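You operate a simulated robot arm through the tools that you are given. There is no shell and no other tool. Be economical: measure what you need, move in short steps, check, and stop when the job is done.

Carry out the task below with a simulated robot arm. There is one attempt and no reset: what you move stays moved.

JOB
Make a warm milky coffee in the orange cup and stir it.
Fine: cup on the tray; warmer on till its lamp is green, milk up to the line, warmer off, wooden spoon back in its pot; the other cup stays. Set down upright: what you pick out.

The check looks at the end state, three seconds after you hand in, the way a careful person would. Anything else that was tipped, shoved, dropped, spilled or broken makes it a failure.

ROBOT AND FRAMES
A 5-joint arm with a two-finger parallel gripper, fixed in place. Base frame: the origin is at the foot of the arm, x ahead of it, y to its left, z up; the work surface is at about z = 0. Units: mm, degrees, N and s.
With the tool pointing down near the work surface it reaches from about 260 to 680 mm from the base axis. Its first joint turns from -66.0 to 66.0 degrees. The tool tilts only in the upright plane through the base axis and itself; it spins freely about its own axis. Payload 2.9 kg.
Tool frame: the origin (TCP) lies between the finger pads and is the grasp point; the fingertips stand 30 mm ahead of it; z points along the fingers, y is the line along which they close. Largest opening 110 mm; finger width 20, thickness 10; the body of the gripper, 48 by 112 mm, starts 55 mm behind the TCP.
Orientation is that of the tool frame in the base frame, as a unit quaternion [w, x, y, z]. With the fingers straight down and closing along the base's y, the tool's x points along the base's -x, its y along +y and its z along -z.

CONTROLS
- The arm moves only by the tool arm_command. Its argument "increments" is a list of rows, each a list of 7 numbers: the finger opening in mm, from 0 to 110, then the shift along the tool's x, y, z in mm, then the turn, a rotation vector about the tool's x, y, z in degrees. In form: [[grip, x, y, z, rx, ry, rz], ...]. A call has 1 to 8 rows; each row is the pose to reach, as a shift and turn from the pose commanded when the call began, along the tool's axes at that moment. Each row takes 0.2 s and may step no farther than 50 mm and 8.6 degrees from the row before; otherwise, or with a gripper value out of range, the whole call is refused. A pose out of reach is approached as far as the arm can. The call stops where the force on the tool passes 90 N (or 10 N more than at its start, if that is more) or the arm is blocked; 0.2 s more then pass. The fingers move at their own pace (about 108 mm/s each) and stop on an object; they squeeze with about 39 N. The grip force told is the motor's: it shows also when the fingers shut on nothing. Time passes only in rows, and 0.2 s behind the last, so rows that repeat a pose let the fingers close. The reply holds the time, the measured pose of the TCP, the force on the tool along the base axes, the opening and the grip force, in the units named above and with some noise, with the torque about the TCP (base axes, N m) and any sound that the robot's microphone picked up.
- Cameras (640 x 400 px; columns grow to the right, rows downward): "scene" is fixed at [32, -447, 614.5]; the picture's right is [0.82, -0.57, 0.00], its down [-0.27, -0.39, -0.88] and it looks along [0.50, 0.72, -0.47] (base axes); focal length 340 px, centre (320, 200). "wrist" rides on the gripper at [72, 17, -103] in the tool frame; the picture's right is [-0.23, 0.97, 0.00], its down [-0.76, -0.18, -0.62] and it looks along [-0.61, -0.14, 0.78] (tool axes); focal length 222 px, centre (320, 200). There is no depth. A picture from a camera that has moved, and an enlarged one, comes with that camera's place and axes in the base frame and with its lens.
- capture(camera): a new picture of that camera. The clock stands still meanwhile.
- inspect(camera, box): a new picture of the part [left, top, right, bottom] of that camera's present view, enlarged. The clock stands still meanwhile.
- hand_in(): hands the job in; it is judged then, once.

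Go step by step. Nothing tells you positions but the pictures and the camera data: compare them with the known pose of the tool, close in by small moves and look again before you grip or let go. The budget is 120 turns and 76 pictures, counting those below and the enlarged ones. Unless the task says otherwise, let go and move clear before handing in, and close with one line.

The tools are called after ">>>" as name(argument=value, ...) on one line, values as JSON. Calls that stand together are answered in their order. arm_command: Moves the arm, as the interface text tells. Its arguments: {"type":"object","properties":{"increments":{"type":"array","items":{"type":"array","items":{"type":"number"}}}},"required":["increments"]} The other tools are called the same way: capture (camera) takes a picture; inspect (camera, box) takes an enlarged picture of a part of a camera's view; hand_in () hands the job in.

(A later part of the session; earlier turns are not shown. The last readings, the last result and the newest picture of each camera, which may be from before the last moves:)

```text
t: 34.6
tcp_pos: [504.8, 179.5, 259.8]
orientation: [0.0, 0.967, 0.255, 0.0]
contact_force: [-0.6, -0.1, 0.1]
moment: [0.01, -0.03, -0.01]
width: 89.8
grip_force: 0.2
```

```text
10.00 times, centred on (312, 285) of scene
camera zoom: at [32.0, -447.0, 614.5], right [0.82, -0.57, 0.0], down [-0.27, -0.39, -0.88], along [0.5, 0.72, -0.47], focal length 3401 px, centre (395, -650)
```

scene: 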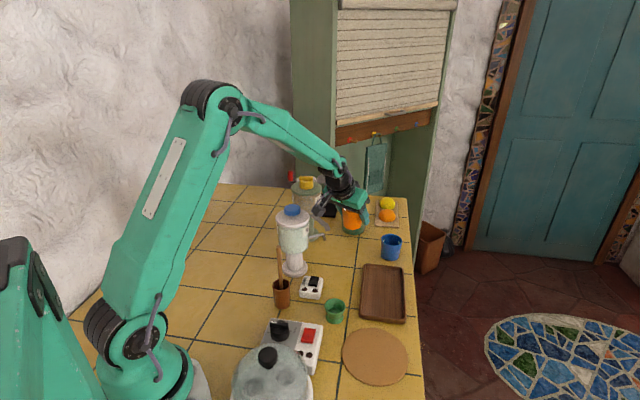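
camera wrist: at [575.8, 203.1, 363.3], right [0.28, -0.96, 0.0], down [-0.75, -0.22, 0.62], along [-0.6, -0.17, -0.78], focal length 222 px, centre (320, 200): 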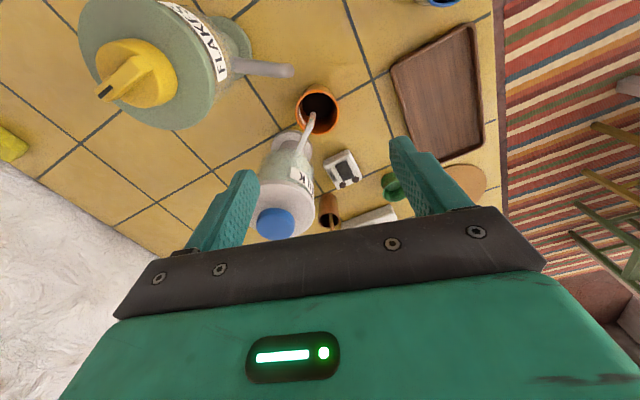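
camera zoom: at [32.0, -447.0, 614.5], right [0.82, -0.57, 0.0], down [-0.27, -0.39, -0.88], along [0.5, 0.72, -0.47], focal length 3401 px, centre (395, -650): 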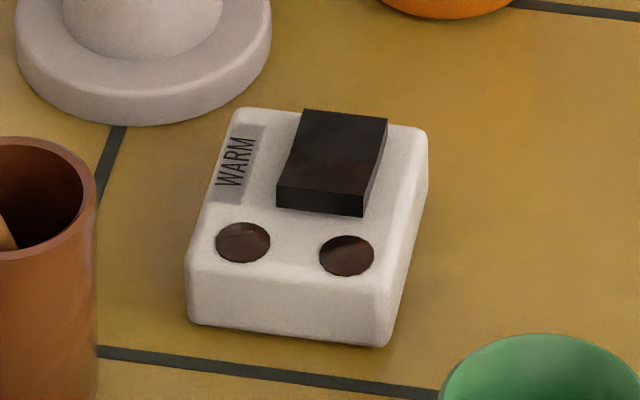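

It is a rocker: the half toward the lamps is raised, so pressing that near half (≈(385,97)) switches it on. I go above it with closed fingers and the camera turned to the far side from the jar.

>>> arm_command(increments=[[40, -18, 1.6, 0, 0, 0, -7.5], [20, -36, 3.2, 0, 0, 0, -15], [0, -54, 4.8, 0, 0, 0, -22.5], [0, -72, 6.4, 0, 0, 0, -30], [0, -91, 8, 0, 0, 0, -37.5], [0, -109, 9.6, 0, 0, 0, -45], [0, -127, 11, 0, 0, 0, -52.5], [0, -145, 12.6, 0, 0, 0, -60]])

>>> arm_command(increments=[[0, 0, 0, 0, 0, 0, -8.5], [0, 0, 0, 0, 0, 0, -17], [0, 0, 0, 0, 0, 0, -25.5], [0, 0, 0, 0, 0, 0, -34], [0, 0, 0, 0, 0, 0, -42.5], [0, 0, 0, 0, 0, 0, -51], [0, 0, 0, 0, 0, 0, -59.5], [0, 0, 0, 0, 0, 0, -68]])

>>> arm_command(increments=[[0, 0, 0, 0, 0, 0, -8.5], [0, 0, 0, 0, 0, 0, -17], [0, 0, 0, 0, 0, 0, -25.5], [0, 0, 0, 0, 0, 0, -34], [0, 0, 0, 0, 0, 0, -42.5], [0, 0, 0, 0, 0, 0, -51], [0, 0, 0, 0, 0, 0, -59.5], [0, 0, 0, 0, 0, 0, -68]])

>>> arm_command(increments=[[0, 0, 0, 0, 0, 0, -8.5], [0, 0, 0, 0, 0, 0, -17], [0, 0, 0, 0, 0, 0, -25.5], [0, 0, 0, 0, 0, 0, -34], [0, 0, 0, 0, 0, 0, -42.5], [0, 0, 0, 0, 0, 0, -44.5], [0, 0, 0, 0, 0, 0, -44.5]])

>>> capture(camera="wrist")

```text
t: 36.4
tcp_pos: [380.5, 99.0, 261.5]
orientation: [0.001, 0.71, 0.704, 0.0]
contact_force: [-0.4, -0.4, -0.3]
moment: [0.0, 0.0, -0.01]
width: 0.1
grip_force: 37.5
```

```text
t: 38.2
tcp_pos: [383.2, 98.0, 259.8]
orientation: [0.0, 0.194, 0.981, 0.0]
contact_force: [0.7, -0.4, -0.2]
moment: [0.0, 0.01, 0.01]
width: 0.0
grip_force: 37.7
```

```text
t: 40.0
tcp_pos: [382.2, 96.9, 260.1]
orientation: [0.0, -0.387, 0.922, 0.0]
contact_force: [-0.4, 0.4, -0.4]
moment: [-0.02, 0.0, 0.03]
width: 0.0
grip_force: 37.5
```

```text
t: 41.6
tcp_pos: [382.7, 97.0, 259.7]
orientation: [0.0, -0.707, 0.708, -0.001]
contact_force: [1.1, 0.3, -0.4]
moment: [0.01, 0.0, -0.03]
width: 0.0
grip_force: 37.5
```

```text
35 pictures are left
camera wrist: at [365.9, 26.2, 363.2], right [-0.97, 0.23, 0.0], down [0.18, 0.76, 0.62], along [0.14, 0.61, -0.78], focal length 222 px, centre (320, 200)
```

wrist: 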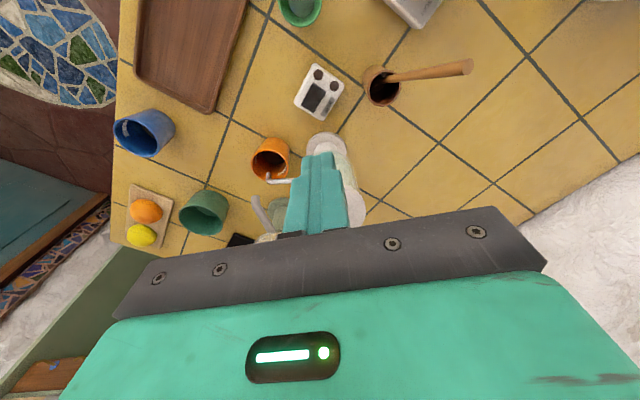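

>>> inspect(camera="wrist", box=[280, 50, 360, 130])

```text
5.00 times, centred on (320, 90) of wrist
camera zoom: at [365.9, 26.2, 363.2], right [-0.97, 0.23, 0.0], down [0.18, 0.76, 0.62], along [0.14, 0.61, -0.78], focal length 1111 px, centre (320, 750)
```

zoom: 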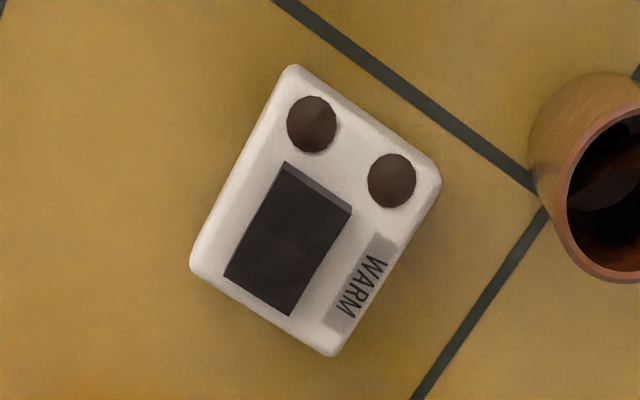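

Target press point (385,97.5). I descend to 10 mm above it.

>>> arm_command(increments=[[0, 0, -2, 40, 0, 0, 0], [0, 0, -2, 80, 0, 0, 0], [0, 0, -2, 120, 0, 0, 0], [0, 0, -2, 160, 0, 0, 0], [0, 0, -2, 186, 0, 0, 0], [0, 0, -2, 186, 0, 0, 0]])

>>> inspect(camera="scene", box=[280, 240, 350, 310])

```text
t: 43.0
tcp_pos: [384.5, 97.2, 71.7]
orientation: [0.0, -0.707, 0.707, 0.0]
contact_force: [0.0, -0.5, 0.8]
moment: [0.02, 0.0, -0.01]
width: 0.0
grip_force: 38.0
```

```text
5.71 times, centred on (315, 275) of scene
camera zoom: at [32.0, -447.0, 614.5], right [0.82, -0.57, 0.0], down [-0.27, -0.39, -0.88], along [0.5, 0.72, -0.47], focal length 1944 px, centre (349, -229)
```

zoom: 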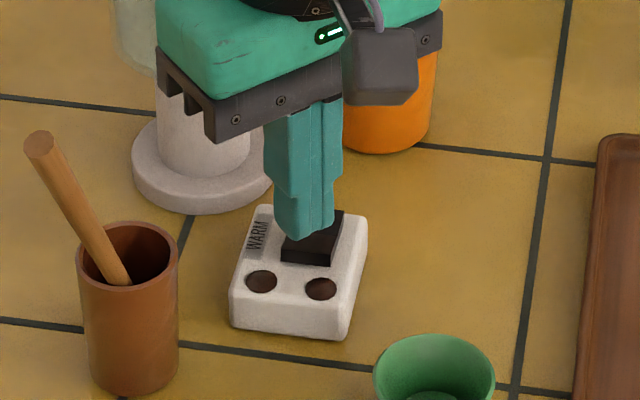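

The fingertips hover over the near half. I press down in small steps.

>>> arm_command(increments=[[0, 0, 0, 3, 0, 0, 0], [0, 0, 0, 6, 0, 0, 0], [0, 0, 0, 8, 0, 0, 0], [0, 0, 0, 10, 0, 0, 0], [0, 0, 0, 10, 0, 0, 0]])

```text
t: 44.2
tcp_pos: [382.9, 97.7, 61.6]
orientation: [0.001, -0.707, 0.707, 0.0]
contact_force: [0.5, -1.0, 1.2]
moment: [-0.05, 0.0, 0.0]
width: 0.0
grip_force: 37.3
```

>>> arm_command(increments=[[0, 0, -1, 1.5, 0, 0, 0], [0, 0, -1, 3, 0, 0, 0], [0, 0, -1, 4.5, 0, 0, 0], [0, 0, -1, 4.5, 0, 0, 0]])

```text
t: 45.2
tcp_pos: [383.9, 97.4, 60.4]
orientation: [0.0, -0.707, 0.707, 0.0]
contact_force: [-27.2, 1.9, 58.5]
moment: [0.62, 0.56, 0.37]
width: 0.0
grip_force: 37.6
```

Strong contact at tip height 30; I back off a little and look at the switch and lamps.

>>> arm_command(increments=[[0, 0, 0, -4.5, 0, 0, 0], [0, 0, 0, -35, 0, 0, 0], [0, 0, 0, -35, 0, 0, 0]])

>>> inspect(camera="scene", box=[290, 265, 335, 305])

>>> inspect(camera="wrist", box=[240, 60, 400, 220])

```text
t: 46.0
tcp_pos: [385.1, 95.5, 94.9]
orientation: [0.001, -0.706, 0.708, -0.001]
contact_force: [0.1, 0.7, -0.4]
moment: [0.04, -0.02, 0.01]
width: 0.1
grip_force: 37.6
```

```text
10.00 times, centred on (312, 285) of scene
camera zoom: at [32.0, -447.0, 614.5], right [0.82, -0.57, 0.0], down [-0.27, -0.39, -0.88], along [0.5, 0.72, -0.47], focal length 3401 px, centre (395, -650)
```

zoom: 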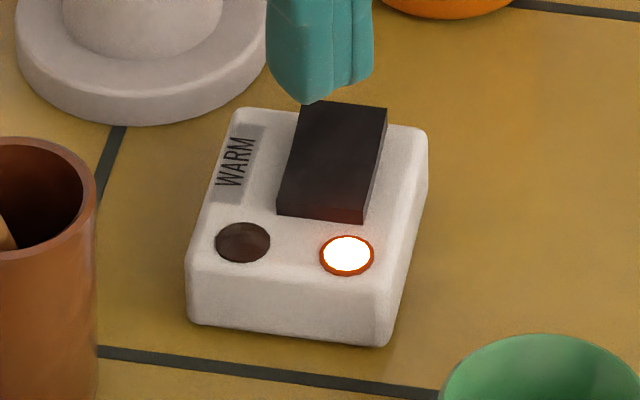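

```text
2.50 times, centred on (320, 140) of wrist
camera zoom: at [368.3, 24.8, 197.8], right [-0.97, 0.23, 0.0], down [0.18, 0.76, 0.62], along [0.14, 0.61, -0.78], focal length 555 px, centre (320, 350)
```

zoom: 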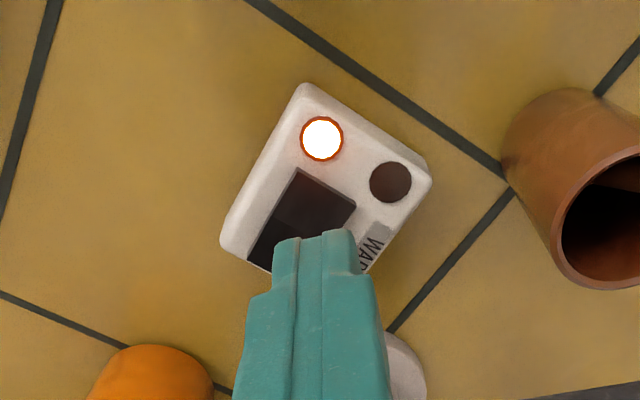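

The switch is on (amber lamp lit, box unmoved). While it heats, I rise and go above the blue knob at (394,198).

>>> arm_command(increments=[[0, 0, 0, -45, 0, 0, 0], [0, 0, 0, -90, 0, 0, 0], [0, 0, 0, -135, 0, 0, 0], [0, 0, 0, -175, 0, 0, 0], [0, -35, -3, -175, 0, 0, 0], [0, -70, -6, -175, 0, 0, 0], [0, -102, -9, -175, 0, 0, 0], [0, -102, -9, -175, 0, 0, 0]])

>>> capture(camera="scene")

>>> capture(camera="wrist")

```text
t: 47.8
tcp_pos: [395.5, 200.3, 269.3]
orientation: [0.001, -0.706, 0.708, 0.0]
contact_force: [0.0, 0.4, 0.9]
moment: [-0.02, 0.02, -0.05]
width: 0.0
grip_force: 38.1
```

```text
30 pictures are left
```

scene: 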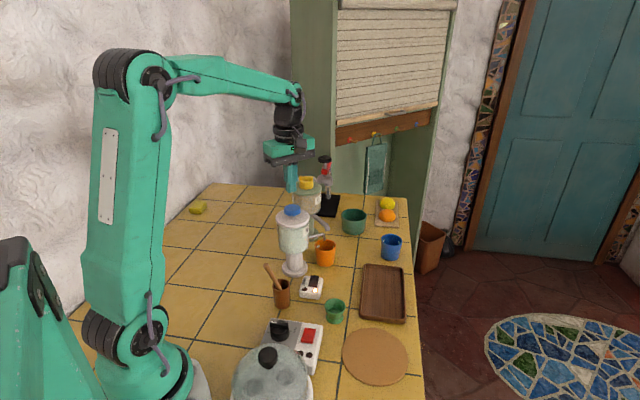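

```text
29 pictures are left
camera wrist: at [378.1, 129.2, 373.5], right [-0.97, 0.23, 0.0], down [0.18, 0.76, 0.62], along [0.14, 0.61, -0.78], focal length 222 px, centre (320, 200)
```

wrist: 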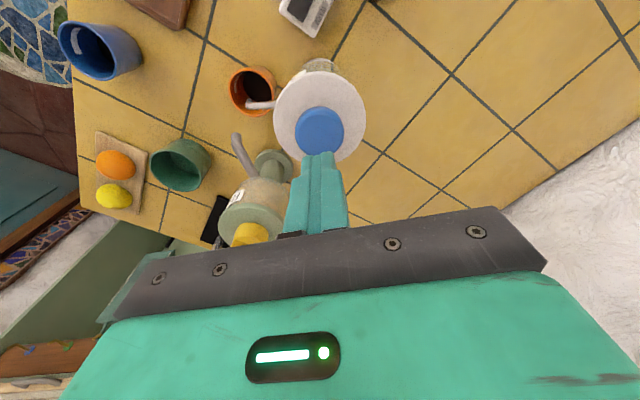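

Knob is at (394,198), under the fingertips. I descend near it and wait for the lamp.

>>> arm_command(increments=[[0, 2, 1, 15, 0, 0, 0], [0, 2, 1, 30, 0, 0, 0], [0, 2, 1, 36, 0, 0, 0], [0, 2, 1, 36, 0, 0, 0], [0, 2, 1, 36, 0, 0, 0], [0, 2, 1, 36, 0, 0, 0], [0, 2, 1, 36, 0, 0, 0], [0, 2, 1, 36, 0, 0, 0]])

>>> inspect(camera="scene", box=[270, 200, 350, 305])

```text
t: 49.6
tcp_pos: [392.0, 197.1, 232.4]
orientation: [0.0, -0.706, 0.708, 0.0]
contact_force: [-0.4, 1.2, -0.3]
moment: [0.01, -0.01, -0.02]
width: 0.1
grip_force: 37.7
```

```text
3.81 times, centred on (310, 252) of scene
camera zoom: at [32.0, -447.0, 614.5], right [0.82, -0.57, 0.0], down [-0.27, -0.39, -0.88], along [0.5, 0.72, -0.47], focal length 1296 px, centre (358, 0)
```

zoom: 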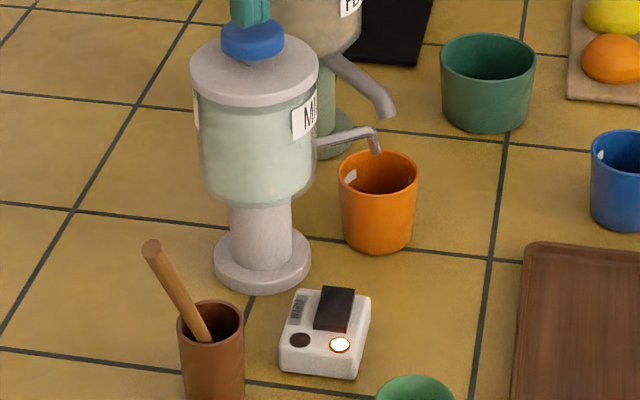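

Still amber; I wait in place for several seconds.

>>> arm_command(increments=[[0, 0, 0, 0, 0, 0, 0], [0, 0, 0, 0, 0, 0, 0], [0, 0, 0, 0, 0, 0, 0], [0, 0, 0, 0, 0, 0, 0], [0, 0, 0, 0, 0, 0, 0], [0, 0, 0, 0, 0, 0, 0], [0, 0, 0, 0, 0, 0, 0], [0, 0, 0, 0, 0, 0, 0]])

>>> arm_command(increments=[[0, 0, 0, 0, 0, 0, 0], [0, 0, 0, 0, 0, 0, 0], [0, 0, 0, 0, 0, 0, 0], [0, 0, 0, 0, 0, 0, 0], [0, 0, 0, 0, 0, 0, 0], [0, 0, 0, 0, 0, 0, 0], [0, 0, 0, 0, 0, 0, 0], [0, 0, 0, 0, 0, 0, 0]])

>>> inspect(camera="scene", box=[270, 200, 350, 305])

```text
t: 51.4
tcp_pos: [391.6, 196.2, 233.7]
orientation: [0.0, -0.707, 0.707, -0.001]
contact_force: [-0.2, 0.5, -0.2]
moment: [0.01, 0.0, -0.02]
width: 0.0
grip_force: 37.8
```

```text
t: 53.2
tcp_pos: [392.0, 198.4, 232.5]
orientation: [0.0, -0.707, 0.707, 0.0]
contact_force: [0.1, 0.2, -0.1]
moment: [-0.01, 0.02, 0.01]
width: 0.0
grip_force: 38.6
```

```text
3.81 times, centred on (310, 252) of scene
camera zoom: at [32.0, -447.0, 614.5], right [0.82, -0.57, 0.0], down [-0.27, -0.39, -0.88], along [0.5, 0.72, -0.47], focal length 1296 px, centre (358, 0)
```

zoom: 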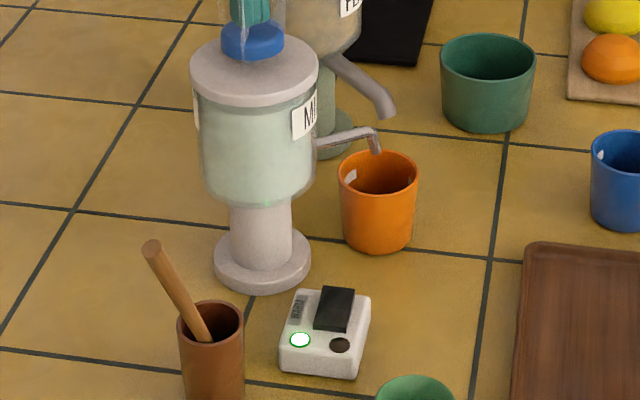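

Green lamp. I press the knob gently for a short test and check.

>>> arm_command(increments=[[0, 0, 0, 3, 0, 0, 0], [0, 0, 0, 6, 0, 0, 0], [0, 0, 0, 9, 0, 0, 0]])

```text
t: 54.0
tcp_pos: [392.8, 196.9, 224.0]
orientation: [0.0, -0.706, 0.708, 0.0]
contact_force: [0.5, 0.6, 1.1]
moment: [0.02, 0.02, -0.02]
width: 0.3
grip_force: 37.6
```

>>> arm_command(increments=[[0, 0, 0, 2, 0, 0, 0], [0, 0, 0, 4, 0, 0, 0], [0, 0, 0, 6, 0, 0, 0]])

>>> inspect(camera="wrist", box=[200, 50, 380, 170])

```text
t: 54.8
tcp_pos: [391.9, 197.1, 218.7]
orientation: [-0.001, -0.706, 0.708, 0.0]
contact_force: [0.7, -1.6, 4.9]
moment: [0.0, -0.06, -0.03]
width: 0.1
grip_force: 37.9
heard: click
```

```text
3.33 times, centred on (290, 110) of wrist
camera zoom: at [375.9, 126.6, 321.7], right [-0.97, 0.23, 0.0], down [0.18, 0.76, 0.62], along [0.14, 0.61, -0.78], focal length 740 px, centre (420, 500)
```

zoom: 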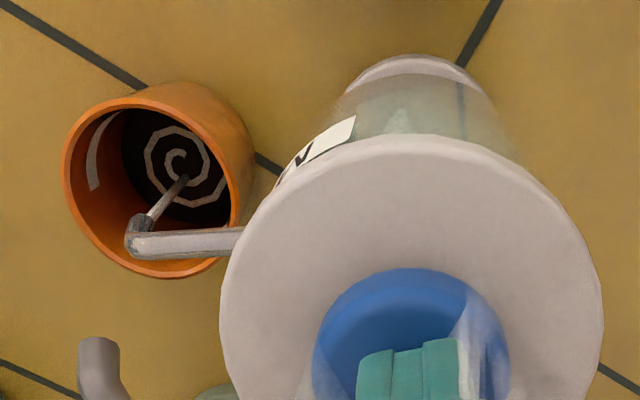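

Click heard and milk flows into the coffee. I hold for a second and check the level.

>>> arm_command(increments=[[0, 0, 0, 0, 0, 0, 0], [0, 0, 0, 0, 0, 0, 0], [0, 0, 0, 0, 0, 0, 0], [0, 0, 0, 0, 0, 0, 0]])

>>> inspect(camera="wrist", box=[210, 60, 290, 140])

```text
t: 55.8
tcp_pos: [392.0, 197.3, 218.4]
orientation: [0.001, -0.707, 0.708, 0.0]
contact_force: [-0.2, -1.3, 5.0]
moment: [-0.08, 0.01, 0.0]
width: 0.1
grip_force: 37.7
```

```text
5.00 times, centred on (250, 100) of wrist
camera zoom: at [375.9, 126.8, 321.7], right [-0.97, 0.23, 0.0], down [0.18, 0.76, 0.62], along [0.14, 0.61, -0.78], focal length 1111 px, centre (670, 700)
```

zoom: 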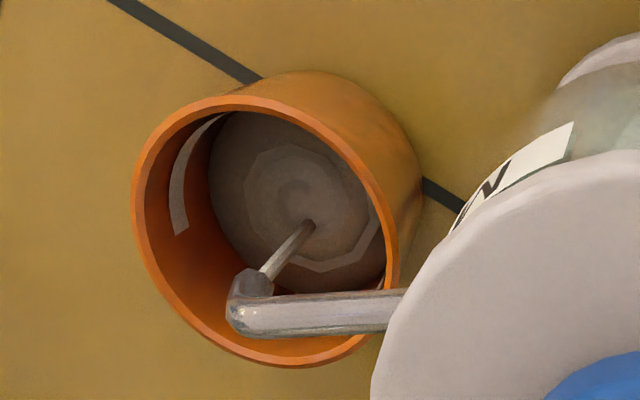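

Level rising; line still a bit above. Another ~0.8 s, then look.

>>> arm_command(increments=[[0, 0, 0, 0, 0, 0, 0], [0, 0, 0, 0, 0, 0, 0], [0, 0, 0, 0, 0, 0, 0]])

>>> inspect(camera="wrist", box=[210, 60, 290, 140])

```text
t: 56.6
tcp_pos: [392.6, 197.0, 218.4]
orientation: [0.0, -0.706, 0.708, -0.001]
contact_force: [-0.6, -0.8, 4.3]
moment: [-0.04, 0.02, 0.02]
width: 0.0
grip_force: 37.1
```

```text
5.00 times, centred on (250, 100) of wrist
camera zoom: at [375.9, 126.8, 321.8], right [-0.97, 0.23, 0.0], down [0.18, 0.76, 0.62], along [0.14, 0.61, -0.78], focal length 1111 px, centre (670, 700)
```

zoom: 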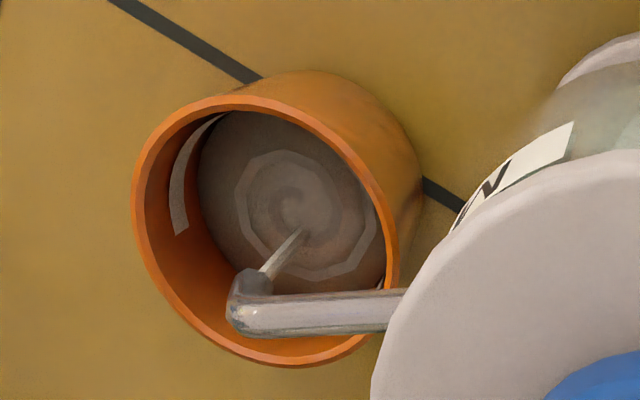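

Getting close: ~15–19 px left to the line centre at ~15 px/s. A little more.

>>> arm_command(increments=[[0, 0, 0, 0, 0, 0, 0], [0, 0, 0, 0, 0, 0, 0]])

>>> inspect(camera="wrist", box=[220, 70, 270, 120])

```text
t: 57.2
tcp_pos: [391.2, 196.9, 217.6]
orientation: [0.0, -0.707, 0.707, -0.001]
contact_force: [-1.2, -1.2, 3.8]
moment: [0.0, 0.1, 0.0]
width: 0.0
grip_force: 37.8
```

```text
8.00 times, centred on (245, 95) of wrist
camera zoom: at [375.9, 126.8, 321.8], right [-0.97, 0.23, 0.0], down [0.18, 0.76, 0.62], along [0.14, 0.61, -0.78], focal length 1777 px, centre (920, 1040)
```

zoom: 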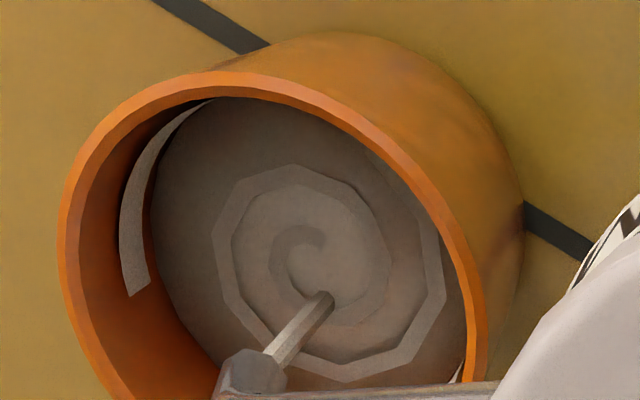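

Nearly at the lower edge of the line. One short hold, then I release.

>>> arm_command(increments=[[0, 0, 0, 0, 0, 0, 0], [0, 0, 0, -8, 0, 0, 0], [0, 0, 0, -14, 0, 0, 0]])

>>> inspect(camera="wrist", box=[220, 70, 280, 130])

```text
t: 58.0
tcp_pos: [392.6, 197.6, 230.7]
orientation: [0.001, -0.706, 0.708, 0.0]
contact_force: [0.6, 0.1, 1.0]
moment: [-0.03, -0.04, -0.01]
width: 0.1
grip_force: 38.0
```

```text
6.67 times, centred on (250, 100) of wrist
camera zoom: at [376.7, 126.1, 334.5], right [-0.97, 0.23, 0.0], down [0.18, 0.76, 0.62], along [0.14, 0.61, -0.78], focal length 1481 px, centre (787, 867)
```

zoom: 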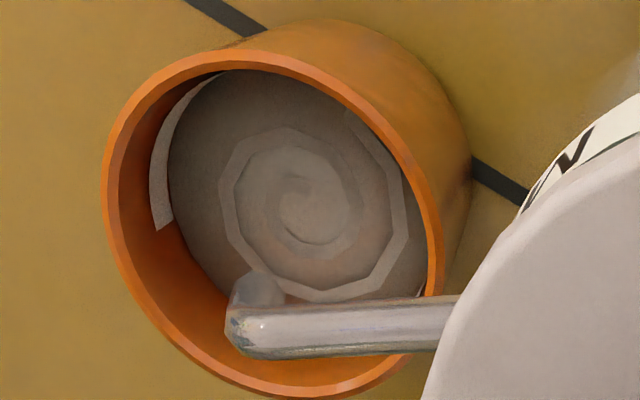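

Flow stopped with the level at the lower edge of the line. One very short pulse to bring it into the middle of the line.

>>> arm_command(increments=[[0, 0, 0, 8, 0, 0, 0], [0, 0, 0, 14, 0, 0, 0], [0, 0, 0, 4, 0, 0, 0], [0, 0, 0, 0, 0, 0, 0]])

>>> inspect(camera="wrist", box=[220, 70, 280, 130])

```text
t: 59.0
tcp_pos: [391.2, 197.1, 231.5]
orientation: [0.0, -0.707, 0.708, -0.001]
contact_force: [-0.3, -0.6, 0.2]
moment: [0.01, 0.0, 0.01]
width: 0.2
grip_force: 38.0
heard: click
```

```text
6.67 times, centred on (250, 100) of wrist
camera zoom: at [376.1, 126.7, 335.8], right [-0.97, 0.23, 0.0], down [0.18, 0.76, 0.62], along [0.14, 0.61, -0.78], focal length 1481 px, centre (787, 867)
```

zoom: 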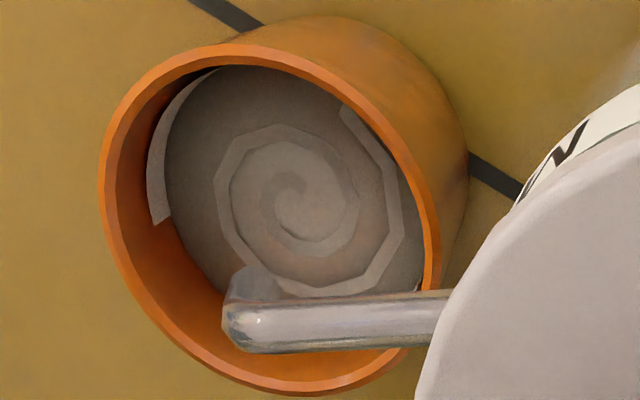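

The level is about a quarter into the line; one more identical pulse, then I leave for the switch: rise and go to the far half (≈(397,114)).

>>> arm_command(increments=[[0, 0, 0, 8, 0, 0, 0], [0, 0, 0, 14, 0, 0, 0], [0, 0, 0, 4, 0, 0, 0], [0, 0, 0, -20, 0, 0, 0], [0, 0, 0, -40, 0, 0, 0]])

```text
t: 60.2
tcp_pos: [391.1, 200.1, 272.5]
orientation: [0.0, -0.706, 0.708, 0.0]
contact_force: [0.9, -0.1, 0.0]
moment: [0.0, -0.03, 0.01]
width: 0.1
grip_force: 38.4
heard: click
```

Now above to (406,110), then down over the raised far half of the rocker.

>>> arm_command(increments=[[0, 29, -5, 0, 0, 0, 0], [0, 58, -10, 0, 0, 0, 0], [0, 88, -14, 0, 0, 0, 0], [0, 88, -14, 0, 0, 0, 0]])

>>> arm_command(increments=[[0, 0, 0, 40, 0, 0, 0], [0, 0, 0, 80, 0, 0, 0], [0, 0, 0, 120, 0, 0, 0], [0, 0, 0, 160, 0, 0, 0], [0, 0, 0, 198, 0, 0, 0], [0, 0, 0, 198, 0, 0, 0]])

>>> inspect(camera="scene", box=[280, 210, 350, 310])

```text
t: 61.2
tcp_pos: [408.1, 110.4, 273.1]
orientation: [0.0, -0.707, 0.707, 0.0]
contact_force: [-0.5, -0.9, 0.5]
moment: [0.03, 0.0, 0.04]
width: 0.1
grip_force: 37.8
```

```text
t: 62.6
tcp_pos: [405.7, 109.5, 70.8]
orientation: [0.0, -0.706, 0.708, 0.001]
contact_force: [-0.7, -0.1, -0.5]
moment: [0.0, -0.04, 0.0]
width: 0.0
grip_force: 37.5
```

```text
4.00 times, centred on (315, 260) of scene
camera zoom: at [32.0, -447.0, 614.5], right [0.82, -0.57, 0.0], down [-0.27, -0.39, -0.88], along [0.5, 0.72, -0.47], focal length 1360 px, centre (340, -40)
```

zoom: 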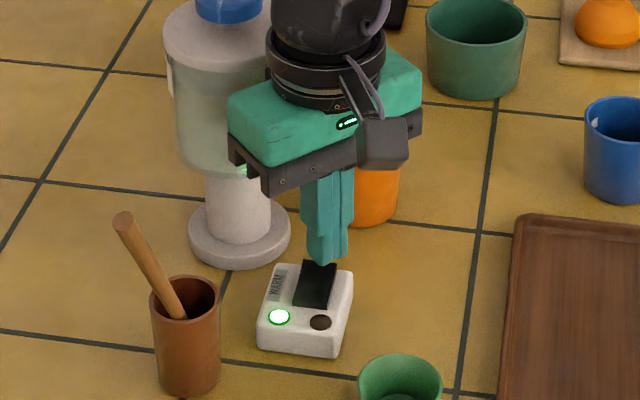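

Tip is over the far half; press in small steps.

>>> arm_command(increments=[[0, 0, 0, 4, 0, 0, 0], [0, 0, 0, 7, 0, 0, 0], [0, 0, 0, 9, 0, 0, 0], [0, 0, 0, 11, 0, 0, 0], [0, 0, 0, 12.5, 0, 0, 0]])

>>> inspect(camera="scene", box=[280, 230, 350, 310])

```text
t: 63.8
tcp_pos: [406.0, 109.6, 63.2]
orientation: [0.001, -0.707, 0.707, 0.0]
contact_force: [0.5, -0.8, 0.9]
moment: [0.01, -0.05, -0.02]
width: 0.0
grip_force: 37.8
```

```text
5.00 times, centred on (315, 270) of scene
camera zoom: at [32.0, -447.0, 614.5], right [0.82, -0.57, 0.0], down [-0.27, -0.39, -0.88], along [0.5, 0.72, -0.47], focal length 1701 px, centre (345, -150)
```

zoom: 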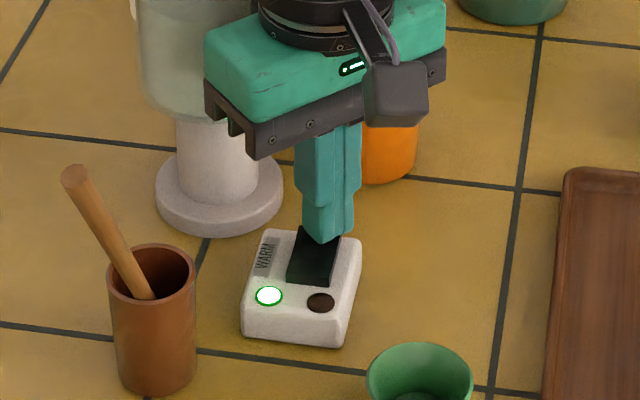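

>>> arm_command(increments=[[0, 0, 0, 1.5, 0, 0, 0], [0, 0, 0, 3, 0, 0, 0], [0, 0, 0, 4.5, 0, 0, 0]])

```text
t: 64.6
tcp_pos: [405.6, 109.7, 60.9]
orientation: [0.002, -0.706, 0.708, -0.002]
contact_force: [-22.5, 4.7, 68.5]
moment: [-0.5, 1.2, -0.23]
width: 0.0
grip_force: 38.1
```

Pressed firmly. I back off and check the lamps and box position.

>>> arm_command(increments=[[0, 0, 0, -5, 0, 0, 0], [0, 0, 0, -40, 0, 0, 0], [0, 0, 0, -80, 0, 0, 0], [0, 0, 0, -120, 0, 0, 0], [0, 0, 0, -160, 0, 0, 0], [0, 0, 0, -195, 0, 0, 0]])

>>> inspect(camera="scene", box=[260, 210, 350, 310])

```text
t: 66.0
tcp_pos: [405.3, 108.4, 252.3]
orientation: [0.0, -0.706, 0.708, 0.002]
contact_force: [0.0, 0.2, 0.3]
moment: [0.0, 0.03, 0.03]
width: 0.0
grip_force: 37.7
```

```text
4.00 times, centred on (305, 260) of scene
camera zoom: at [32.0, -447.0, 614.5], right [0.82, -0.57, 0.0], down [-0.27, -0.39, -0.88], along [0.5, 0.72, -0.47], focal length 1360 px, centre (380, -40)
```

zoom: 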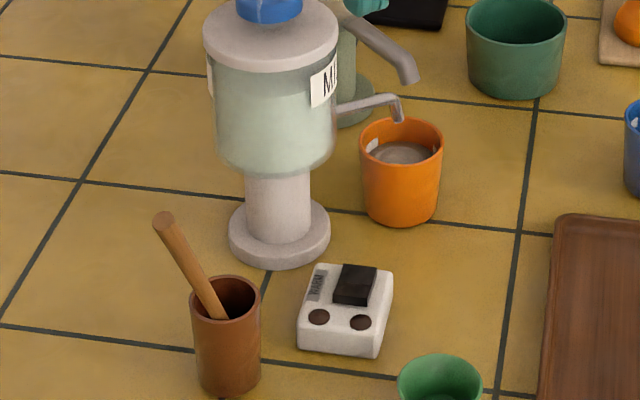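

Warmer is off, box unmoved, level at the line. Next, the cup to the tray: I spin back so the camera is outward and return above the cup.

>>> arm_command(increments=[[0, -9, -12, 0, 0, 0, 8.5], [0, -18, -25, 0, 0, 0, 17], [0, -27, -37, 0, 0, 0, 25.5], [0, -35, -50, 0, 0, 0, 34], [0, -44, -62, 0, 0, 0, 42.5], [0, -53, -75, 0, 0, 0, 51], [0, -61, -87, 0, 0, 0, 59.5], [0, -70, -100, 0, 0, 0, 68]])

>>> arm_command(increments=[[0, 0, 0, 0, 0, 0, 8.5], [0, 0, 0, 0, 0, 0, 17], [0, 0, 0, 0, 0, 0, 25.5], [0, 0, 0, 0, 0, 0, 34], [0, 0, 0, 0, 0, 0, 42.5], [0, 0, 0, 0, 0, 0, 51], [0, 0, 0, 0, 0, 0, 59.5], [0, 0, 0, 0, 0, 0, 68]])

>>> arm_command(increments=[[0, 0, 0, 0, 0, 0, 8.5], [0, 0, 0, 0, 0, 0, 17], [0, 0, 0, 0, 0, 0, 25.5], [0, 0, 0, 0, 0, 0, 34], [0, 0, 0, 0, 0, 0, 42.5], [0, 0, 0, 0, 0, 0, 51], [0, 0, 0, 0, 0, 0, 59.5], [0, 0, 0, 0, 0, 0, 68]])

>>> arm_command(increments=[[20, 0, 0, 0, 0, 0, 8.5], [40, 0, 0, 0, 0, 0, 17], [60, 0, 0, 0, 0, 0, 25.5], [80, 0, 0, 0, 0, 0, 34], [90, 0, 0, 0, 0, 0, 36.5], [90, 0, 0, 0, 0, 0, 36.5]])

>>> inspect(camera="wrist", box=[250, 60, 400, 160])

```text
t: 67.8
tcp_pos: [507.2, 180.5, 251.8]
orientation: [-0.001, -0.188, 0.982, 0.0]
contact_force: [0.3, 0.7, 0.1]
moment: [0.02, 0.01, 0.02]
width: 0.1
grip_force: 37.7
```

```text
t: 69.6
tcp_pos: [506.7, 179.5, 251.4]
orientation: [0.0, 0.392, 0.92, 0.0]
contact_force: [-0.2, 0.6, -1.5]
moment: [0.01, 0.02, -0.01]
width: 0.0
grip_force: 37.7
```

```text
t: 71.4
tcp_pos: [506.3, 178.4, 251.5]
orientation: [0.0, 0.84, 0.542, 0.0]
contact_force: [0.3, 0.2, -0.2]
moment: [0.03, -0.01, -0.02]
width: 0.1
grip_force: 37.9
```

```text
t: 72.8
tcp_pos: [506.7, 178.9, 252.6]
orientation: [0.0, 0.967, 0.254, 0.0]
contact_force: [0.2, 0.5, -0.2]
moment: [0.01, 0.0, 0.0]
width: 90.0
grip_force: 0.0
```

```text
4.00 times, centred on (325, 110) of wrist
camera zoom: at [578.9, 201.8, 356.0], right [0.28, -0.96, 0.0], down [-0.75, -0.22, 0.62], along [-0.6, -0.17, -0.78], focal length 888 px, centre (300, 560)
```

zoom: 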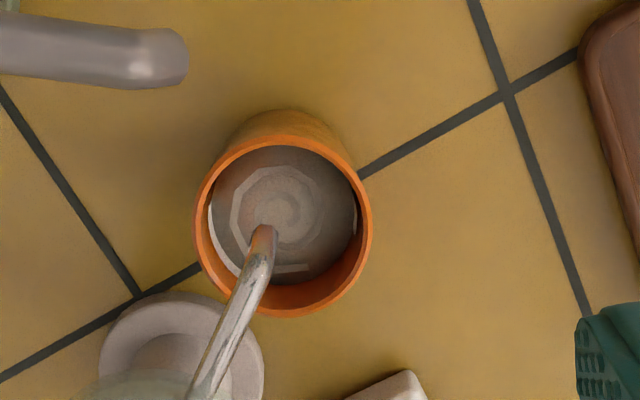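

Cup in place. I descend beside the spout the same way I left, then centre on the cup.

>>> arm_command(increments=[[90, 0, 0, 40, 0, 0, 0], [90, 0, 0, 80, 0, 0, 0], [90, 0, 0, 120, 0, 0, 0], [90, 0, 0, 160, 0, 0, 0], [90, 0, 0, 190, 0, 0, 0], [90, 0, 0, 204, 0, 0, 0], [90, -6, -6, 204, 0, 0, 0], [90, -12, -11, 204, 0, 0, 0]])

>>> inspect(camera="scene", box=[280, 200, 360, 270])

```text
t: 74.6
tcp_pos: [492.2, 183.0, 50.1]
orientation: [-0.001, 0.967, 0.254, -0.001]
contact_force: [0.1, 0.3, 0.4]
moment: [-0.01, 0.0, 0.01]
width: 89.7
grip_force: 0.1
```

```text
5.71 times, centred on (320, 235) of scene
camera zoom: at [32.0, -447.0, 614.5], right [0.82, -0.57, 0.0], down [-0.27, -0.39, -0.88], along [0.5, 0.72, -0.47], focal length 1944 px, centre (320, 0)
```

zoom: 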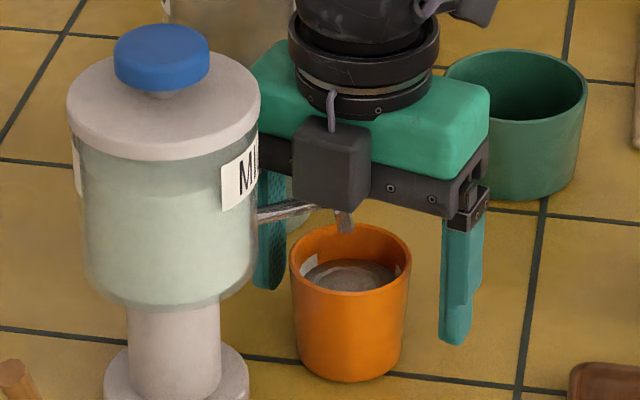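

Good straddle. I grip and lift 4 mm.

>>> arm_command(increments=[[60, 0, 0, 0, 0, 0, 0], [40, 0, 0, 0, 0, 0, 0], [40, 0, 0, 0, 0, 0, 0], [40, 0, 0, -2, 0, 0, 0], [40, 0, 0, -4, 0, 0, 0]])

```text
t: 75.8
tcp_pos: [491.3, 182.3, 51.6]
orientation: [0.0, 0.967, 0.254, 0.0]
contact_force: [0.0, 0.1, -2.5]
moment: [-0.03, 0.0, 0.02]
width: 58.2
grip_force: 38.4
```

Slowly out from under the spout.

>>> arm_command(increments=[[40, 3, 3, 0, 0, 0, 0], [40, 8, 9, 0, 0, 0, 0], [40, 15, 16, 0, 0, 0, 0], [40, 22, 24, 0, 0, 0, 0], [40, 29, 32, 0, 0, 0, 0], [40, 36, 39, 0, 0, 0, 0], [40, 41, 45, 0, 0, 0, 0], [40, 44, 48, 0, 0, 0, 0]])

>>> inspect(camera="scene", box=[280, 200, 420, 330])

```text
t: 77.6
tcp_pos: [553.5, 163.4, 52.7]
orientation: [0.001, 0.967, 0.254, -0.001]
contact_force: [0.2, 0.2, -2.2]
moment: [0.02, 0.0, -0.02]
width: 57.5
grip_force: 39.0
```

```text
3.08 times, centred on (350, 265) of scene
camera zoom: at [32.0, -447.0, 614.5], right [0.82, -0.57, 0.0], down [-0.27, -0.39, -0.88], along [0.5, 0.72, -0.47], focal length 1047 px, centre (228, 0)
```

zoom: 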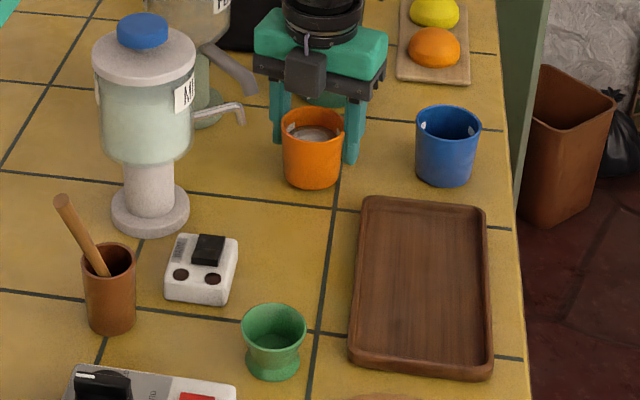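

Clear. I lift 50 mm and carry the cup slowly over to the tray centre (~(535,-5)).

>>> arm_command(increments=[[40, 0, 0, -5, 0, 0, 0], [40, 0, 0, -15, 0, 0, 0], [40, 0, 0, -28, 0, 0, 0], [40, 0, 0, -41, 0, 0, 0], [40, 0, 0, -48, 0, 0, 0], [40, 0, 0, -50, 0, 0, 0]])

>>> arm_command(increments=[[40, -5, 7, 0, 0, 0, 0], [40, -15, 21, 0, 0, 0, 0], [40, -29, 40, 0, 0, 0, 0], [40, -45, 62, 0, 0, 0, 0], [40, -61, 84, 0, 0, 0, 0], [40, -76, 105, 0, 0, 0, 0], [40, -90, 124, 0, 0, 0, 0], [40, -98.9, 137, 0, 0, 0, 0]])

>>> inspect(camera="scene", box=[300, 200, 430, 340])

```text
t: 79.0
tcp_pos: [553.2, 161.9, 102.7]
orientation: [0.0, 0.967, 0.254, 0.0]
contact_force: [0.6, -0.3, -1.5]
moment: [0.01, -0.04, 0.0]
width: 58.1
grip_force: 39.1
```

```text
t: 80.8
tcp_pos: [534.9, -5.0, 102.6]
orientation: [0.001, 0.967, 0.253, 0.0]
contact_force: [-0.2, -0.1, -2.4]
moment: [0.03, 0.0, 0.03]
width: 58.0
grip_force: 38.7
```

```text
2.86 times, centred on (365, 270) of scene
camera zoom: at [32.0, -447.0, 614.5], right [0.82, -0.57, 0.0], down [-0.27, -0.39, -0.88], along [0.5, 0.72, -0.47], focal length 972 px, centre (191, 0)
```

zoom: 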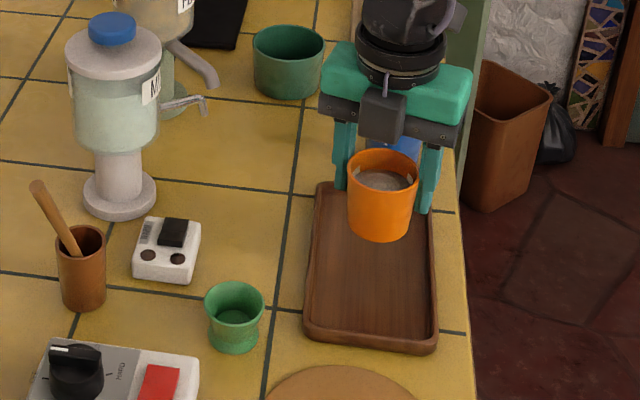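

Over the tray. I lower, slowing near the floor.

>>> arm_command(increments=[[40, 0, 0, 5, 0, 0, 0], [40, 0, 0, 15, 0, 0, 0], [40, 0, 0, 26, 0, 0, 0], [40, 0, 0, 34, 0, 0, 0], [40, 0, 0, 39, 0, 0, 0], [40, 0, 0, 42, 0, 0, 0], [40, 0, 0, 44, 0, 0, 0]])

>>> arm_command(increments=[[40, 0, 0, 1, 0, 0, 0], [40, 0, 0, 2, 0, 0, 0], [40, 0, 0, 2, 0, 0, 0]])

```text
t: 82.4
tcp_pos: [534.2, -5.0, 56.9]
orientation: [0.0, 0.967, 0.253, -0.001]
contact_force: [-0.7, 0.2, -1.8]
moment: [0.01, -0.03, 0.0]
width: 57.8
grip_force: 38.7
```

```text
t: 83.2
tcp_pos: [534.6, -5.9, 55.4]
orientation: [0.0, 0.968, 0.253, 0.0]
contact_force: [0.0, -0.5, -1.2]
moment: [-0.01, -0.02, 0.02]
width: 57.6
grip_force: 38.9
```

>>> arm_command(increments=[[40, 0, 0, 1, 0, 0, 0], [40, 0, 0, 2, 0, 0, 0], [40, 0, 0, 2, 0, 0, 0]])

```text
t: 84.0
tcp_pos: [533.6, -4.6, 54.3]
orientation: [0.0, 0.967, 0.254, 0.002]
contact_force: [-2.8, 4.0, 11.6]
moment: [0.32, 0.4, -0.03]
width: 57.8
grip_force: 39.2
```

Contact with the tray. Release and rise.

>>> arm_command(increments=[[60, 0, 0, -0.5, 0, 0, 0], [75, 0, 0, -0.5, 0, 0, 0], [90, 0, 0, -0.5, 0, 0, 0], [90, 0, 0, -15, 0, 0, 0], [90, 0, 0, -50, 0, 0, 0], [90, 0, 0, -100, 0, 0, 0], [90, 0, 0, -150, 0, 0, 0], [90, 0, 0, -200, 0, 0, 0]])

>>> inspect(camera="wrist", box=[220, 30, 420, 190])

>>> inspect(camera="scene", box=[250, 240, 320, 320])

```text
t: 85.8
tcp_pos: [531.5, -6.5, 250.2]
orientation: [0.0, 0.967, 0.253, 0.0]
contact_force: [-1.2, -0.3, -0.6]
moment: [0.01, -0.04, -0.01]
width: 89.8
grip_force: 0.1
```

```text
2.50 times, centred on (320, 110) of wrist
camera zoom: at [602.2, 14.9, 354.2], right [0.28, -0.96, 0.0], down [-0.75, -0.22, 0.62], along [-0.6, -0.17, -0.78], focal length 555 px, centre (320, 425)
```

zoom: 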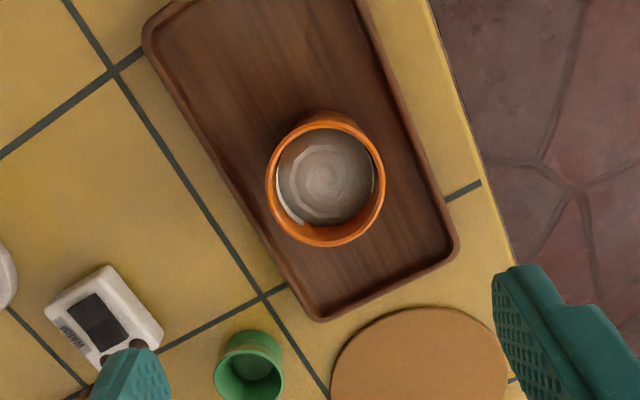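

```text
5.00 times, centred on (285, 280) of scene
camera zoom: at [32.0, -447.0, 614.5], right [0.82, -0.57, 0.0], down [-0.27, -0.39, -0.88], along [0.5, 0.72, -0.47], focal length 1701 px, centre (495, -200)
```

zoom: 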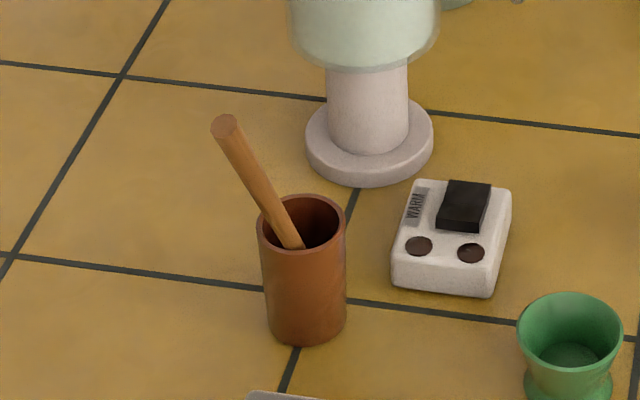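

Cup is upright on the tray at the line. Now the spoon: its handle end is about (260,80,158), leaning toward the base in nearly the plane of my finger pads. I move above it.

>>> arm_command(increments=[[90, -26, -30, 0, 0, 0, 0], [70, -52, -60, 0, 0, 0, 0], [50, -78, -89, 0, 0, 0, 0], [40, -104, -119, 0, 0, 0, 0], [40, -130, -149, 0, 0, 0, 0], [40, -156, -178, 0, 0, 0, 0], [40, -181.6, -208, 10, 0, 0, 0], [40, -181.6, -208, 10, 0, 0, 0]])

>>> capture(camera="wrist")

```text
t: 87.6
tcp_pos: [268.8, 85.0, 243.3]
orientation: [0.0, 0.967, 0.254, 0.001]
contact_force: [0.3, 0.3, -0.2]
moment: [0.01, 0.0, 0.0]
width: 40.0
grip_force: 0.1
```

```text
11 pictures are left
camera wrist: at [340.9, 108.0, 347.3], right [0.28, -0.96, 0.0], down [-0.75, -0.22, 0.62], along [-0.6, -0.17, -0.78], focal length 222 px, centre (320, 200)
```

wrist: 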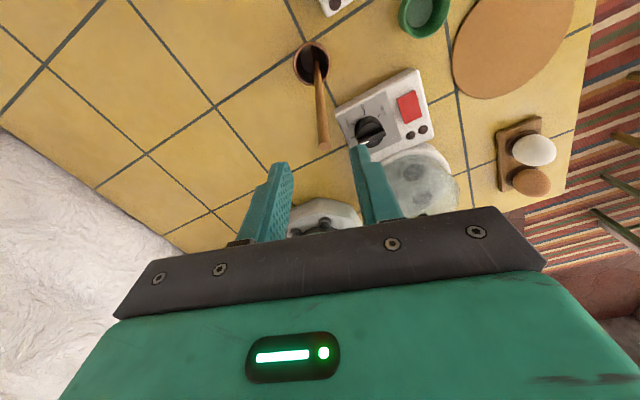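

The handle lies in the plane between the pads. I descend to grip it about 35 mm below its end.

>>> arm_command(increments=[[40, 7.6, 0.8, 0, 0, 0, 0], [40, 7.6, 0.8, 40, 0, 0, 0], [40, 7.6, 0.8, 80, 0, 0, 0], [40, 7.6, 0.8, 105, 0, 0, 0], [40, 7.6, 0.8, 118, 0, 0, 0], [40, 7.6, 0.8, 118, 0, 0, 0]])

>>> inspect(camera="scene", box=[230, 210, 330, 310])

```text
t: 89.0
tcp_pos: [279.4, 88.3, 124.9]
orientation: [0.0, 0.967, 0.253, 0.0]
contact_force: [0.8, 0.4, 0.6]
moment: [0.01, 0.02, 0.02]
width: 40.2
grip_force: 0.2
```

```text
4.00 times, centred on (280, 260) of scene
camera zoom: at [32.0, -447.0, 614.5], right [0.82, -0.57, 0.0], down [-0.27, -0.39, -0.88], along [0.5, 0.72, -0.47], focal length 1360 px, centre (480, -40)
```

zoom: 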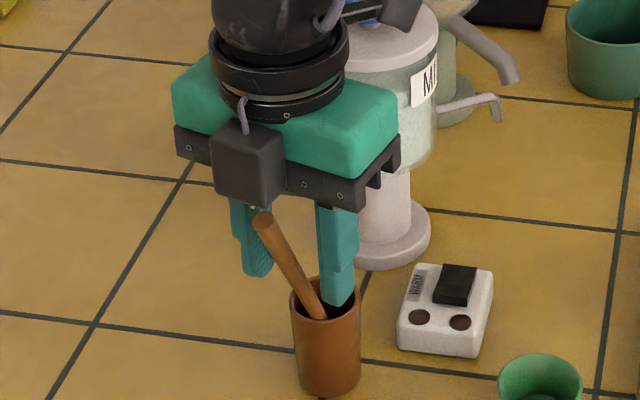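

Handle is between the fingers. Close gently and check.

>>> arm_command(increments=[[25, 0, 0, 0, 0, 0, 0], [10, 0, 0, 0, 0, 0, 0], [0, 0, 0, 0, 0, 0, 0], [0, 0, 0, 0, 0, 0, 0]])

```text
t: 90.0
tcp_pos: [279.9, 88.6, 126.6]
orientation: [0.0, 0.967, 0.253, 0.001]
contact_force: [2.1, -5.5, -0.2]
moment: [-0.48, -0.03, -0.16]
width: 8.5
grip_force: 38.5
```

Gripped (8.5 mm). I lift the spoon straight out.

>>> arm_command(increments=[[0, 0, 0, -8, 0, 0, 0], [0, 0, 0, -25, 0, 0, 0], [0, 0, 0, -45, 0, 0, 0], [0, 0, 0, -65, 0, 0, 0], [0, 0, 0, -85, 0, 0, 0], [0, 0, 0, -110, 0, 0, 0], [0, 0, 0, -130, 0, 0, 0], [0, 0, 0, -135, 0, 0, 0]])

>>> capture(camera="scene")

```text
t: 91.8
tcp_pos: [281.4, 88.7, 260.0]
orientation: [0.001, 0.967, 0.254, 0.0]
contact_force: [-0.3, 0.4, 0.1]
moment: [0.01, -0.01, -0.03]
width: 8.6
grip_force: 38.8
```

```text
9 pictures are left
```

scene: 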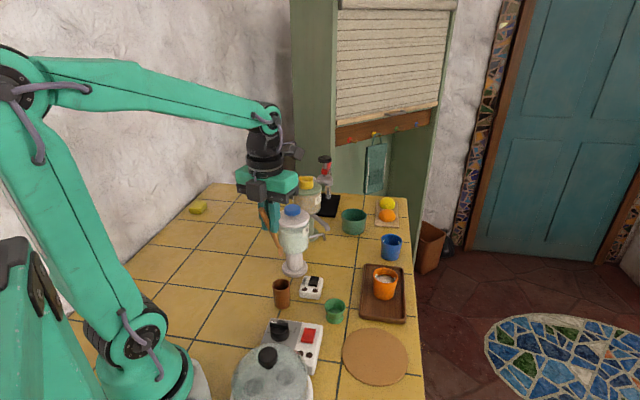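

Spoon is out and the pot stands. I zoom to locate the spoon's lower end relative to the TCP.

>>> inspect(camera="scene", box=[230, 170, 310, 260])

```text
4.44 times, centred on (270, 215) of scene
camera zoom: at [32.0, -447.0, 614.5], right [0.82, -0.57, 0.0], down [-0.27, -0.39, -0.88], along [0.5, 0.72, -0.47], focal length 1512 px, centre (542, 133)
```

zoom: 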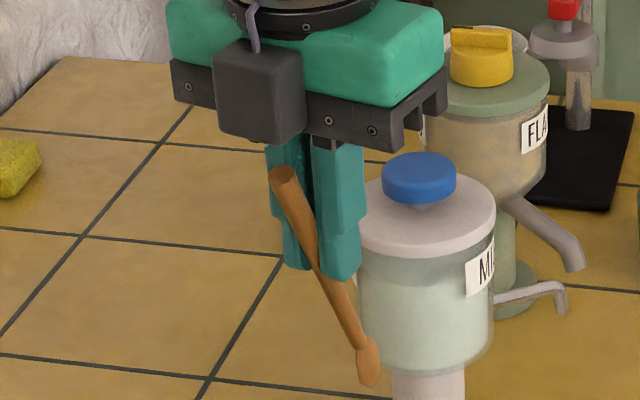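

Spoon tip is ≈ +31 mm along tool x and 113 mm below the TCP. I carry it above the cup.

>>> arm_command(increments=[[0, 9, 13, 0, 0, 0, 0], [0, 28, 41, 0, 0, 0, 0], [0, 49, 71, 0, 0, 0, 0], [0, 70, 102, 0, 0, 0, 0], [0, 91, 133, 0, 0, 0, 0], [0, 112, 164, 0, 0, 0, 0], [0, 130, 190, 0, 0, 0, 0], [0, 141.3, 205.4, 0, 0, 0, 0]])

>>> arm_command(increments=[[0, 0, 0, 15, 0, 0, 0], [0, 0, 0, 35, 0, 0, 0], [0, 0, 0, 55, 0, 0, 0], [0, 0, 0, 60, 0, 0, 0]])

>>> inspect(camera="scene", box=[330, 200, 430, 310])

>>> inspect(camera="wrist", box=[230, 60, 410, 220])

```text
t: 93.6
tcp_pos: [500.5, -23.1, 260.2]
orientation: [0.0, 0.967, 0.254, 0.001]
contact_force: [-0.1, 0.3, -1.2]
moment: [-0.04, -0.01, -0.05]
width: 8.5
grip_force: 38.3
```

```text
t: 94.6
tcp_pos: [502.4, -20.4, 200.2]
orientation: [0.0, 0.967, 0.254, 0.001]
contact_force: [0.4, 0.1, 0.1]
moment: [0.02, -0.02, -0.03]
width: 8.8
grip_force: 39.0
```

```text
3.64 times, centred on (380, 255) of scene
camera zoom: at [32.0, -447.0, 614.5], right [0.82, -0.57, 0.0], down [-0.27, -0.39, -0.88], along [0.5, 0.72, -0.47], focal length 1237 px, centre (102, 0)
```

zoom: 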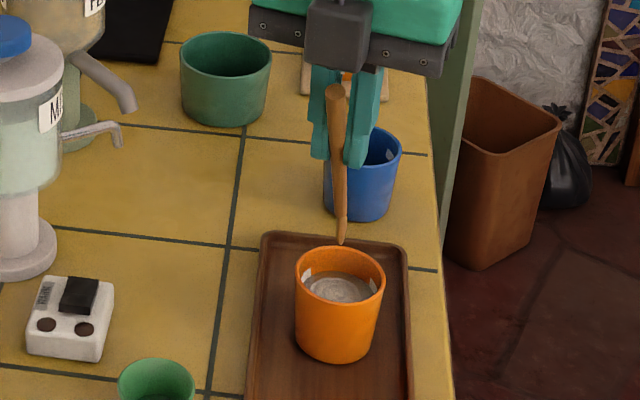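

```text
2.50 times, centred on (320, 140) of wrist
camera zoom: at [574.2, 2.8, 304.5], right [0.28, -0.96, 0.0], down [-0.75, -0.22, 0.62], along [-0.6, -0.17, -0.78], focal length 555 px, centre (320, 350)
```

zoom: 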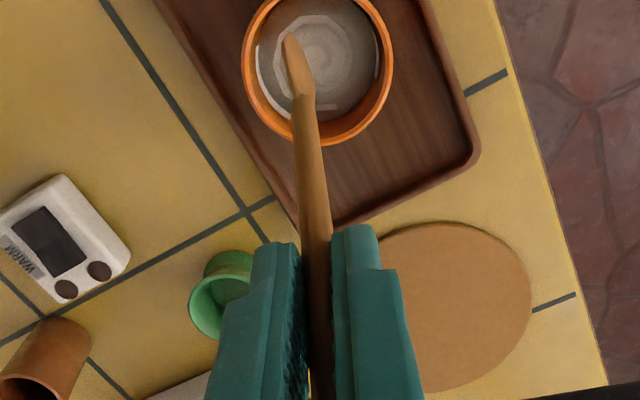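

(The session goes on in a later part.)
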